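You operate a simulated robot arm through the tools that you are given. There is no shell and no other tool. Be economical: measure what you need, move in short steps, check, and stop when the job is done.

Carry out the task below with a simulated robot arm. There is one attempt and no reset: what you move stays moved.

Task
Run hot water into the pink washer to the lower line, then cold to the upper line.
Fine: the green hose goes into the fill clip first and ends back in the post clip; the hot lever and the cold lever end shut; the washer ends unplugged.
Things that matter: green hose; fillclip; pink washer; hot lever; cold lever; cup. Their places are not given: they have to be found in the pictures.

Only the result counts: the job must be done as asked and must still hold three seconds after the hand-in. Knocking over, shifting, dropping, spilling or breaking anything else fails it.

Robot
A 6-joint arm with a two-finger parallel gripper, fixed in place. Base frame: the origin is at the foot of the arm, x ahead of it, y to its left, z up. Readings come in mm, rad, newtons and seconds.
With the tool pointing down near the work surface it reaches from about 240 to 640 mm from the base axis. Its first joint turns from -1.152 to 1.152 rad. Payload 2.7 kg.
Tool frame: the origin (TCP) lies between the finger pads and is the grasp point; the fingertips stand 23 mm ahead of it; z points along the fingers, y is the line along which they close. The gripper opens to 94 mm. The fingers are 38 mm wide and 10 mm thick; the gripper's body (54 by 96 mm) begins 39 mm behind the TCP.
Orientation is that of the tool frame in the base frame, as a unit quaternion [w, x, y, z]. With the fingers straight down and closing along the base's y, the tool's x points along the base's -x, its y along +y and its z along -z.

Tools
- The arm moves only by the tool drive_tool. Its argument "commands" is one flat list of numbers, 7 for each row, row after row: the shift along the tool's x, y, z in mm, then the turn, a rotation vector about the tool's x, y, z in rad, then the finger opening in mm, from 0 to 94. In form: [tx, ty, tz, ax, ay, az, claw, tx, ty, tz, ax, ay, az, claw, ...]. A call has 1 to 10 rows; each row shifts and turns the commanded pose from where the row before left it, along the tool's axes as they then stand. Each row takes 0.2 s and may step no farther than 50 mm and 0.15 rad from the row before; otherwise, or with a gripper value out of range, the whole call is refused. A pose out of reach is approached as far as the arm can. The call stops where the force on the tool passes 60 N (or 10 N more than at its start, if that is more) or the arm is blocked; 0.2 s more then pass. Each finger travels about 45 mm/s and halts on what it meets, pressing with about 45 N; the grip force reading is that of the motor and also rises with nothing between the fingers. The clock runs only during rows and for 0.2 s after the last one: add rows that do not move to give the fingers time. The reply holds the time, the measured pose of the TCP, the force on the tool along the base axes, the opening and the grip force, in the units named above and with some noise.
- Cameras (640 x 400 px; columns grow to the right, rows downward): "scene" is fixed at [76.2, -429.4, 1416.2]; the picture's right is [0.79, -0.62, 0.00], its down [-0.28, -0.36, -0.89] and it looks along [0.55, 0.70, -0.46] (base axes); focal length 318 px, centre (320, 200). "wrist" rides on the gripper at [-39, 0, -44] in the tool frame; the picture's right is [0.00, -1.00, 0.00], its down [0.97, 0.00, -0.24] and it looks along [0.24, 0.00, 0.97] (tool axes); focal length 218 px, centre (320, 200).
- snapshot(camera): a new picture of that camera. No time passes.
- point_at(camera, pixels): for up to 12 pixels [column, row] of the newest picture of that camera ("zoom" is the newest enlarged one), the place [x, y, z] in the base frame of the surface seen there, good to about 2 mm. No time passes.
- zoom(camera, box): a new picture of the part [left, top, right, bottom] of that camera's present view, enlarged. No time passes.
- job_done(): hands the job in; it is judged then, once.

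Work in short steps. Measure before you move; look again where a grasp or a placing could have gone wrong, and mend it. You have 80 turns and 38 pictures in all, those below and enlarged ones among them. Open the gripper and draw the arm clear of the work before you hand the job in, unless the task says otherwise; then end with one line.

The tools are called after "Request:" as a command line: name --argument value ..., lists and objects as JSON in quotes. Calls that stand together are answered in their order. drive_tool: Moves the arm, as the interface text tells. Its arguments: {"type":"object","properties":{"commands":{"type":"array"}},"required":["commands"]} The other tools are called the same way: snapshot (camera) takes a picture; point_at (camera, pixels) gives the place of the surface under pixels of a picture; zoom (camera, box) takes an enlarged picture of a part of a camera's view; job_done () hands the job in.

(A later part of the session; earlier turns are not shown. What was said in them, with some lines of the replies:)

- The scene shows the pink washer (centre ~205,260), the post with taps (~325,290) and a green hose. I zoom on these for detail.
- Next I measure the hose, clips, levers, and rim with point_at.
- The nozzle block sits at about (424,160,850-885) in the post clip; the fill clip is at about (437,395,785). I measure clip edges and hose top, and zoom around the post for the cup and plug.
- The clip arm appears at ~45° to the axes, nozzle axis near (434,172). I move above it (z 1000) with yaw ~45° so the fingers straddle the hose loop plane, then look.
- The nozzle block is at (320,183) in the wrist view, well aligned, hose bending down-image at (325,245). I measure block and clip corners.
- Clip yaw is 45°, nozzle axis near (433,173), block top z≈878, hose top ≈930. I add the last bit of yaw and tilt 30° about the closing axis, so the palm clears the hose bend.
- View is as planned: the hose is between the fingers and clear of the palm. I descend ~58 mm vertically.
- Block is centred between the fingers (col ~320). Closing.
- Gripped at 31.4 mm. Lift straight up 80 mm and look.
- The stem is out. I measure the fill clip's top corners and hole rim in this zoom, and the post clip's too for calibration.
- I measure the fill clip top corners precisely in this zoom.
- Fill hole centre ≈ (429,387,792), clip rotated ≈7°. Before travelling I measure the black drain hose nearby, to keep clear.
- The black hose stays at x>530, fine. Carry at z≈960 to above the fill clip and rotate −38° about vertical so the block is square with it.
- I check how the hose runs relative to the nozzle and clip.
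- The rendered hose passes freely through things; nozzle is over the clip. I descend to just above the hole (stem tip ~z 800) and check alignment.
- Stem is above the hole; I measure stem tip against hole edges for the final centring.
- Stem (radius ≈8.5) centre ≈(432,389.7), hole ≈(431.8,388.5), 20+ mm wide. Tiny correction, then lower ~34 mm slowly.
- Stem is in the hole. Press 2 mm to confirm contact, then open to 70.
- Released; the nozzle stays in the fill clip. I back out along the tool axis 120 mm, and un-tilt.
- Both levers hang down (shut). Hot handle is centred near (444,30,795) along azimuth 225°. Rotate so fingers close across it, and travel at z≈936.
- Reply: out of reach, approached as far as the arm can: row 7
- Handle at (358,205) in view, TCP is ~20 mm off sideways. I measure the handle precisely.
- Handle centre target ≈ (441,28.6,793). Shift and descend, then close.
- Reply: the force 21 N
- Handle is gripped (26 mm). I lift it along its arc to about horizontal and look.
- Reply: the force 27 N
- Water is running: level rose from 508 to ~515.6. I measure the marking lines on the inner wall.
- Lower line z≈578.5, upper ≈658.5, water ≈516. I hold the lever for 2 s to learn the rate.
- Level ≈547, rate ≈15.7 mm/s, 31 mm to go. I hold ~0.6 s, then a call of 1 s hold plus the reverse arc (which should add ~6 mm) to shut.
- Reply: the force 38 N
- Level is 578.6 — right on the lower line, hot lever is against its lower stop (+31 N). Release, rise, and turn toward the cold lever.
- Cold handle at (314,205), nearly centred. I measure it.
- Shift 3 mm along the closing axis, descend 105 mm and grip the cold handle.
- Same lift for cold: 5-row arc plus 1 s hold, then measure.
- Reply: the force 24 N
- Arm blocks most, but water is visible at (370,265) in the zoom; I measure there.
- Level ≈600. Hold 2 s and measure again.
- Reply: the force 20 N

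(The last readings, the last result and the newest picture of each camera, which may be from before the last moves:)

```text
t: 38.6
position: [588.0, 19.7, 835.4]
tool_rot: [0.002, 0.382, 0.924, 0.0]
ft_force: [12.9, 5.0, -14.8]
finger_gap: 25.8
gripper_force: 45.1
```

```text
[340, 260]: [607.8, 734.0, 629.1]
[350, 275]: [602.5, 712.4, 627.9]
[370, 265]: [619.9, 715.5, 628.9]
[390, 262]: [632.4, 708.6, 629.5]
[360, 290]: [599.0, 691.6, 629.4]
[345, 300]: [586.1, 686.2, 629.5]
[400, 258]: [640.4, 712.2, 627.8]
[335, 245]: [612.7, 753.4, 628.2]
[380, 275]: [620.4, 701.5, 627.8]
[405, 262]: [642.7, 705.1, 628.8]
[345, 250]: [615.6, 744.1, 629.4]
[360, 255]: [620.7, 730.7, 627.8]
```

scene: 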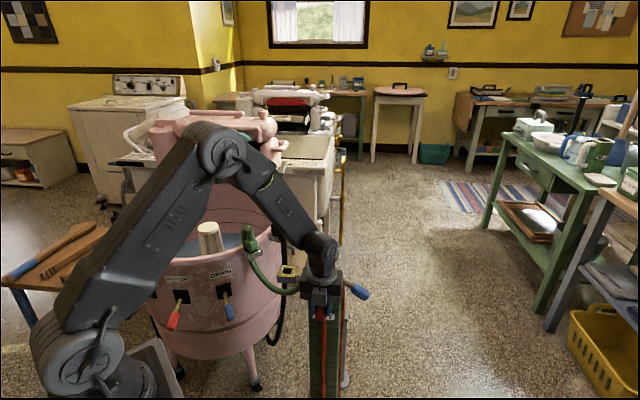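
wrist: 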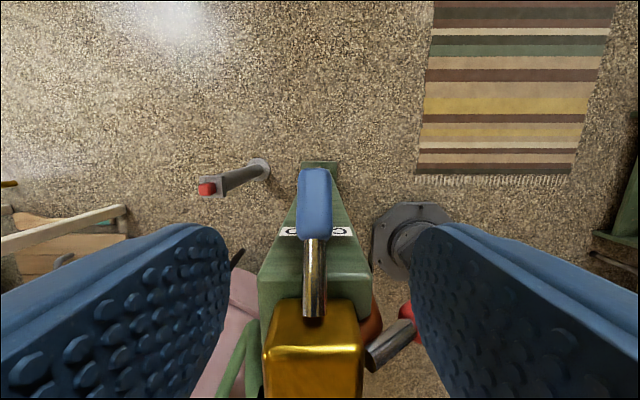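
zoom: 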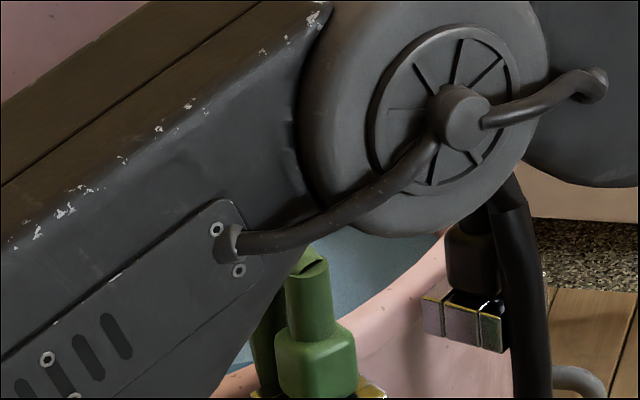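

Level ≈628.7, rate 14.35 mm/s, 30 mm to go: 0.6 s + 1.0 s hold, then shutting arc (~6 mm).

Request:
drive_tool --commands '[0, 0, 0, 0, 0, 0, 15, 0, 0, 0, 0, 0, 0, 15]'

Request:
drive_tool --commands '[0, 0, 0, 0, 0, 0, 15, 0, 0, 0, 0, 0, 0, 15, 0, 0, 0, 0, 0, 0, 15, 0, 0, 0, 0, 0, 0, 15, 0, 0, 0, 0, 0, 0, 15, 0.7, 0, 9, 0, 0, 0, 15, 1.8, 0, 8.8, 0, 0, 0, 15, 2.6, 0, 8.6, 0, 0, 0, 15, 3.5, 0, 8.3, 0, 0, 0, 15, 4.1, 0, 8, 0, 0, 0, 15]'

Request:
zoom --camera "scene" --box '[212, 190, 292, 250]'

Request:
point_at --camera "zoom" --pixels '[[340, 260], [350, 275], [370, 265], [390, 262], [360, 290], [345, 300], [400, 258], [335, 245], [380, 275], [405, 262], [345, 250], [360, 255]]'

```text
t: 39.2
position: [589.1, 19.6, 834.7]
tool_rot: [0.0, 0.383, 0.924, 0.001]
ft_force: [12.2, 4.5, -16.1]
finger_gap: 25.8
gripper_force: 45.1
```

```text
t: 41.4
position: [578.6, 30.5, 792.8]
tool_rot: [-0.001, 0.383, 0.924, 0.001]
ft_force: [1.6, -5.6, 7.1]
finger_gap: 26.1
gripper_force: 26.3
```

```text
6.67 times, centred on (252, 220) of scene
```

zoom: 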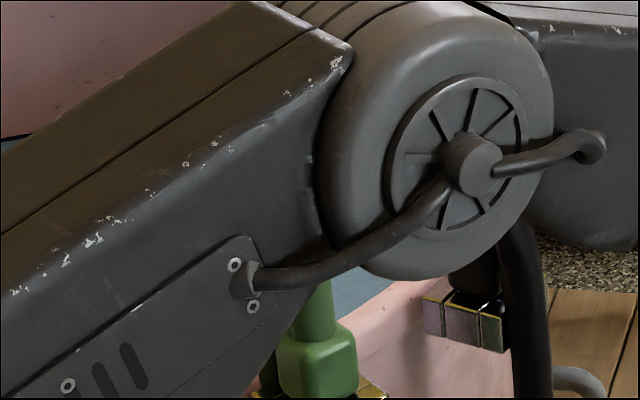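

```text
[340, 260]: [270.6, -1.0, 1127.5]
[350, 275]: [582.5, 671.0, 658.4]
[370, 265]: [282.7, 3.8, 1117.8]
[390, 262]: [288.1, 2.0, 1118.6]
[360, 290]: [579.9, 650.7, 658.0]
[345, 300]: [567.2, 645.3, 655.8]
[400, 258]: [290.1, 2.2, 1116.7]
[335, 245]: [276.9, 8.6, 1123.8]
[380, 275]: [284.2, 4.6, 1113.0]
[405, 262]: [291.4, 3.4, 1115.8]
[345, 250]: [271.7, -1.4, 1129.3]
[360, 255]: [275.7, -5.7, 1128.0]
```

Level ≈657.5–658, on the upper line. Press the lever to its stop, release, and rise.

Request:
drive_tool --commands '[0, 0, 2.5, 0, 0, 0, 15, 0, 0, 0, 0, 0, 0, 15]'

Request:
drive_tool --commands '[0, 0, 0, 0, 0, 0, 45, 0, 0, 0, 0, 0, 0, 70, 0, 0, 0, 0, 0, 0, 70, 0, 0, -36, 0, 0, 0, 70, 0, 0, -36, 0, 0, 0, 70, 0, 0, -36, 0, 0, 0, 70, 0, 0, -37, 0, 0, 0, 70, 0, 0, 0, 0, 0, 0.1326, 70, 0, 0, 0, 0, 0, 0.1326, 70, 0, 0, 0, 0, 0, 0.1326, 70]'

Request:
drive_tool --commands '[0, 0, 0, 0, 0, 0.1326, 70, 0, 0, 0, 0, 0, 0.1326, 70, 39.1, -12.7, 0, 0, 0, 0, 70, 39.1, -12.7, 0, 0, 0, 0, 70, 39.1, -12.7, 0, 0, 0, 0, 70, 39.1, -12.7, 0, 0, 0, 0, 70, 39.1, -12.7, 0, 0, 0, 0, 70, 39.1, -12.7, 0, 0, 0, 0, 70, 39.1, -12.7, 0, 0, 0, 0, 70, 39.1, -12.7, 0, 0, 0, 0, 70]'

```text
t: 42.0
position: [577.3, 31.5, 792.2]
tool_rot: [0.0, 0.383, 0.924, -0.001]
ft_force: [-23.7, 0.1, 26.7]
finger_gap: 25.7
gripper_force: 44.9
```

```text
t: 44.2
position: [578.9, 30.0, 936.2]
tool_rot: [-0.001, 0.559, 0.829, 0.0]
ft_force: [-0.2, -0.3, -0.7]
finger_gap: 69.8
gripper_force: 0.0
```

```text
t: 46.4
position: [438.9, 330.2, 935.3]
tool_rot: [0.001, 0.664, 0.748, 0.0]
ft_force: [0.2, 0.8, -1.4]
finger_gap: 70.0
gripper_force: 0.0
```

Cold is at its stop (26.7 N). Now tilt again and approach the nozzle half way, then look.

Request:
drive_tool --commands '[0, 0, 0, 0, 0.1309, 0, 70, 0, 0, 0, 0, 0.1309, 0, 70, 0, 0, 0, 0, 0.1309, 0, 70, 0, 0, 0, 0, 0.1309, 0, 70, -1, 0, 28, 0, 0, 0, 70, 0, 0, 30, 0, 0, 0, 70, 0, 0, 0, 0, 0, 0, 70]'

Request:
snapshot --camera "wrist"

Request:
point_at --camera "wrist" --pixels '[[320, 140], [320, 180], [320, 200], [300, 180], [340, 180]]'

```text
t: 48.0
position: [437.1, 355.5, 885.1]
tool_rot: [-0.194, 0.641, 0.722, 0.173]
ft_force: [-0.2, 0.4, 0.2]
finger_gap: 69.8
gripper_force: 0.1
```

```text
4 pictures are left
```

wrist: 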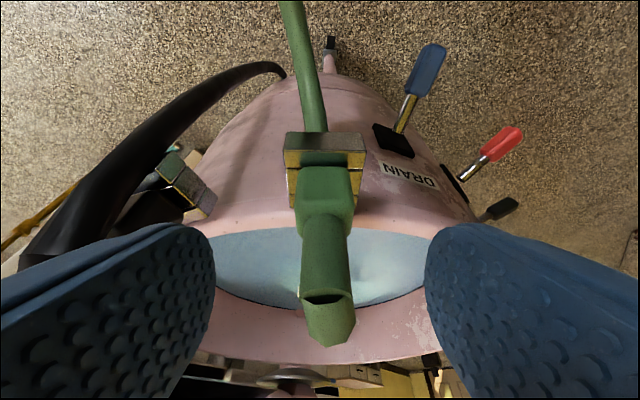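

```text
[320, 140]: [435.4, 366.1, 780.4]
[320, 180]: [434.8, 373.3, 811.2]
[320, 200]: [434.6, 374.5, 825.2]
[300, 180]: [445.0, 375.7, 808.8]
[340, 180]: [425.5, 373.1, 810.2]
```

Nozzle is between the fingers, slightly right. Advance 62 mm with −2 mm side shift, then close.

Request:
drive_tool --commands '[0, -2, 20, 0, 0, 0, 70, 0.4, 0, 21, 0, 0, 0, 70, 0.5, 0, 21, 0, 0, 0, 70, 0, 0, 0, 0, 0, 0, 70, 0, 0, 0, 0, 0, 0, 50, 0, 0, 0, 0, 0, 0, 20, 0, 0, 0, 0, 0, 0, 20, 0, 0, 0, 0, 0, 0, 20, 0, 0, 0, 0, 0, 0, 20]'

```text
t: 50.0
position: [430.5, 386.5, 830.2]
tool_rot: [-0.193, 0.64, 0.723, 0.172]
ft_force: [4.0, 0.8, 0.1]
finger_gap: 31.3
gripper_force: 44.9
```

Regripped at 31.3 mm. Lift 130 mm straight up, then rotate back +38°.

Request:
drive_tool --commands '[5, 0, -8.7, 0, 0, 0, 20, 10, 0, -17.3, 0, 0, 0, 20, 15, 0, -26, 0, 0, 0, 20, 17.5, 0, -30.3, 0, 0, 0, 20, 17.5, 0, -30.3, 0, 0, 0, 20, 0, 0, 0, 0.0667, 0, -0.1155, 20, 0, 0, 0, 0.0667, 0, -0.1155, 20, 0, 0, 0, 0.0667, 0, -0.1155, 20, 0, 0, 0, 0.0667, 0, -0.1155, 20, 0, 0, 0, 0.0667, 0, -0.1155, 20]'

Request:
drive_tool --commands '[-26.8, -29.4, -15.5, 0, 0, 0, 20, -26.8, -29.4, -15.5, 0, 0, 0, 20, -26.8, -29.4, -15.5, 0, 0, 0, 20, -26.8, -29.4, -15.5, 0, 0, 0, 20, -26.8, -29.4, -15.5, 0, 0, 0, 20, 0, 0, 0, 0, 0, 0, 20]'

```text
t: 52.2
position: [430.0, 387.3, 963.3]
tool_rot: [-0.239, 0.368, 0.893, 0.1]
ft_force: [0.0, 0.1, -1.0]
finger_gap: 31.4
gripper_force: 45.0
```

```text
t: 53.6
position: [435.5, 171.9, 963.6]
tool_rot: [-0.241, 0.368, 0.893, 0.099]
ft_force: [0.5, 0.4, -2.0]
finger_gap: 31.3
gripper_force: 45.1
```

Over the post clip. Lower 48 mm so the stem tip is just above the hole, and check.

Request:
drive_tool --commands '[-8, 0.7, 14.2, 0, 0, 0, 20, -8, 0, 14, 0, 0, 0, 20, -8, 0, 13.9, 0, 0, 0, 20, 0, 0, 0, 0, 0, 0, 20]'

Request:
zoom --camera "scene" --box '[264, 246, 312, 286]'

Request:
point_at --camera "zoom" --pixels '[[230, 190], [230, 205], [245, 190], [215, 190], [230, 150], [140, 270], [290, 190]]'

```text
t: 54.6
position: [437.6, 175.0, 914.7]
tool_rot: [-0.239, 0.368, 0.893, 0.098]
ft_force: [0.5, -0.6, -1.6]
finger_gap: 31.5
gripper_force: 45.0
```

```text
10.00 times, centred on (288, 266) of scene
```

zoom: 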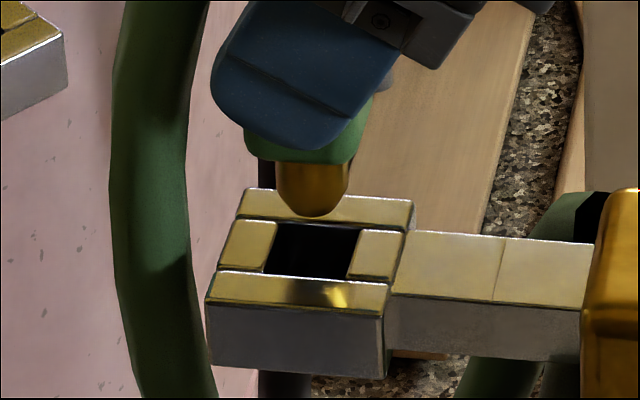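

```text
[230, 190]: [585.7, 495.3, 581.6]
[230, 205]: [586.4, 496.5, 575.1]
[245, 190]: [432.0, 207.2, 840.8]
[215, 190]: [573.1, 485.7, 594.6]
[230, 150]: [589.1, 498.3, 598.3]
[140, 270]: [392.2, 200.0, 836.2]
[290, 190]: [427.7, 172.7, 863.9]
```

Stem tip at (312,215) above the hole (centre ~(314,250)). I measure both.

Request:
point_at --camera "zoom" --pixels '[[312, 205], [312, 190], [312, 175], [283, 185], [343, 185], [245, 245], [380, 255], [300, 290], [325, 205], [330, 210], [300, 260], [330, 260]]'

```text
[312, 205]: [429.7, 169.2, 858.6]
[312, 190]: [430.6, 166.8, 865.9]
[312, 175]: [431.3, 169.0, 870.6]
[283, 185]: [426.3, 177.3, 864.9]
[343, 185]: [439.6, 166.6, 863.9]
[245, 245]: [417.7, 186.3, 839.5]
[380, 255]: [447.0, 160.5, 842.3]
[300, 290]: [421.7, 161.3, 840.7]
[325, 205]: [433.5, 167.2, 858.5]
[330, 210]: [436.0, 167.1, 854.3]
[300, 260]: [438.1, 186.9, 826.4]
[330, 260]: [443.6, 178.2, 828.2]
```

Stem axis appears ~2 mm too far along +p (away from camera). Shift −2 mm and lower 36 mm gently.

Request:
drive_tool --commands '[0, -2, 0, 0, 0, 0, 20, -3, 0, 5.2, 0, 0, 0, 20, -3, 0, 5.2, 0, 0, 0, 20, -3, 0, 5.2, 0, 0, 0, 20, -3, 0, 5.2, 0, 0, 0, 20, 0, 0, 0, 0, 0, 0, 20]'

```text
t: 56.0
position: [436.0, 173.5, 889.7]
tool_rot: [-0.239, 0.368, 0.893, 0.098]
ft_force: [0.0, 0.4, -1.4]
finger_gap: 31.0
gripper_force: 45.4
```

No contact force with the tip ~13 mm inside the hole. Lower the remaining ~12 mm.

Request:
drive_tool --commands '[-2, 0, 3.5, 0, 0, 0, 20, -2, 0, 3.5, 0, 0, 0, 20, -1.5, 0, 2.6, 0, 0, 0, 20, -0.7, 0, 1.2, 0, 0, 0, 20, 0, 0, 0, 0, 0, 0, 20]'

Request:
zoom --camera "scene" --box '[264, 246, 312, 286]'

```text
t: 57.2
position: [435.9, 173.7, 879.0]
tool_rot: [-0.239, 0.368, 0.893, 0.1]
ft_force: [-8.0, -2.0, 30.3]
finger_gap: 31.0
gripper_force: 45.2
```

```text
10.00 times, centred on (288, 266) of scene
```

zoom: 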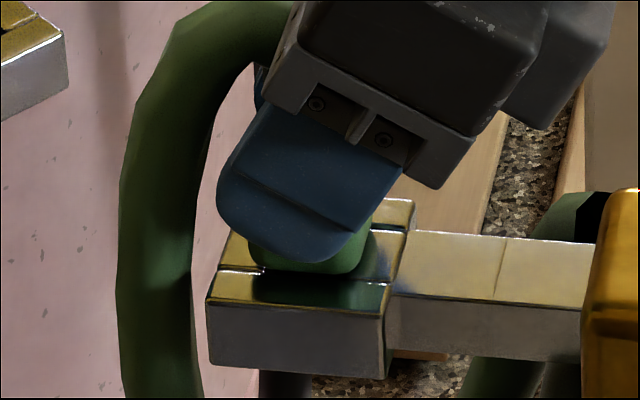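

Seated (30 N upward contact). Release and withdraw straight up.

Request:
drive_tool --commands '[0.5, 0, -0.9, 0, 0, 0, 40, 0, 0, 0, 0, 0, 0, 70, 0, 0, 0, 0, 0, 0, 80, 0, 0, 0, 0, 0, 0, 80, 5, 0, -8.7, 0, 0, 0, 80, 15, 0, -26, 0, 0, 0, 80, 20, 0, -34.6, 0, 0, 0, 80, 20, 0, -34.6, 0, 0, 0, 80, 20, 0, -34.6, 0, 0, 0, 80, 0, 0, 0, 0, 0, 0, 80]'

Request:
snapshot --camera "scene"

Request:
point_at --camera "scene" --pixels '[[230, 240], [240, 235], [225, 245], [215, 240], [190, 240], [287, 262], [322, 312], [357, 292], [288, 249], [250, 235]]'

```text
t: 59.4
position: [435.6, 171.0, 1038.8]
tool_rot: [-0.238, 0.368, 0.893, 0.099]
ft_force: [0.0, 0.4, 0.4]
finger_gap: 80.0
gripper_force: 0.0
```

```text
1 pictures are left
```

scene: 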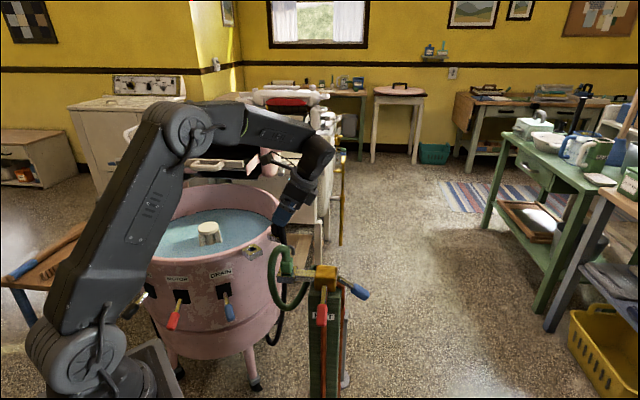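

```text
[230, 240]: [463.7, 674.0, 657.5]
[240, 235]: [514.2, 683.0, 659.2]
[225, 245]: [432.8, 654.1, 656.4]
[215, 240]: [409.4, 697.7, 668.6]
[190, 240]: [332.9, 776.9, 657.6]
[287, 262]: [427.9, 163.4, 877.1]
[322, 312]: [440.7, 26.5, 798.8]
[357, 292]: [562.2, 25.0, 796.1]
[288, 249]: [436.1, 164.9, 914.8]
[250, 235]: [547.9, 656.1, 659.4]
```

Water stands at ≈658 (the upper line), the nozzle is back at its original place in the post clip, both levers hang shut, and the gripper is open and clear. Handing in.

Request:
job_done

```text
The job is handed in.
```

I filled the pink washer with hot water to the lower line, then with cold to the upper line, and handed the job in. The hose is back in the post clip and both levers are shut. I never saw or touched the washer's plug, so "unplugged" is unconfirmed. I didn't identify the cup either.
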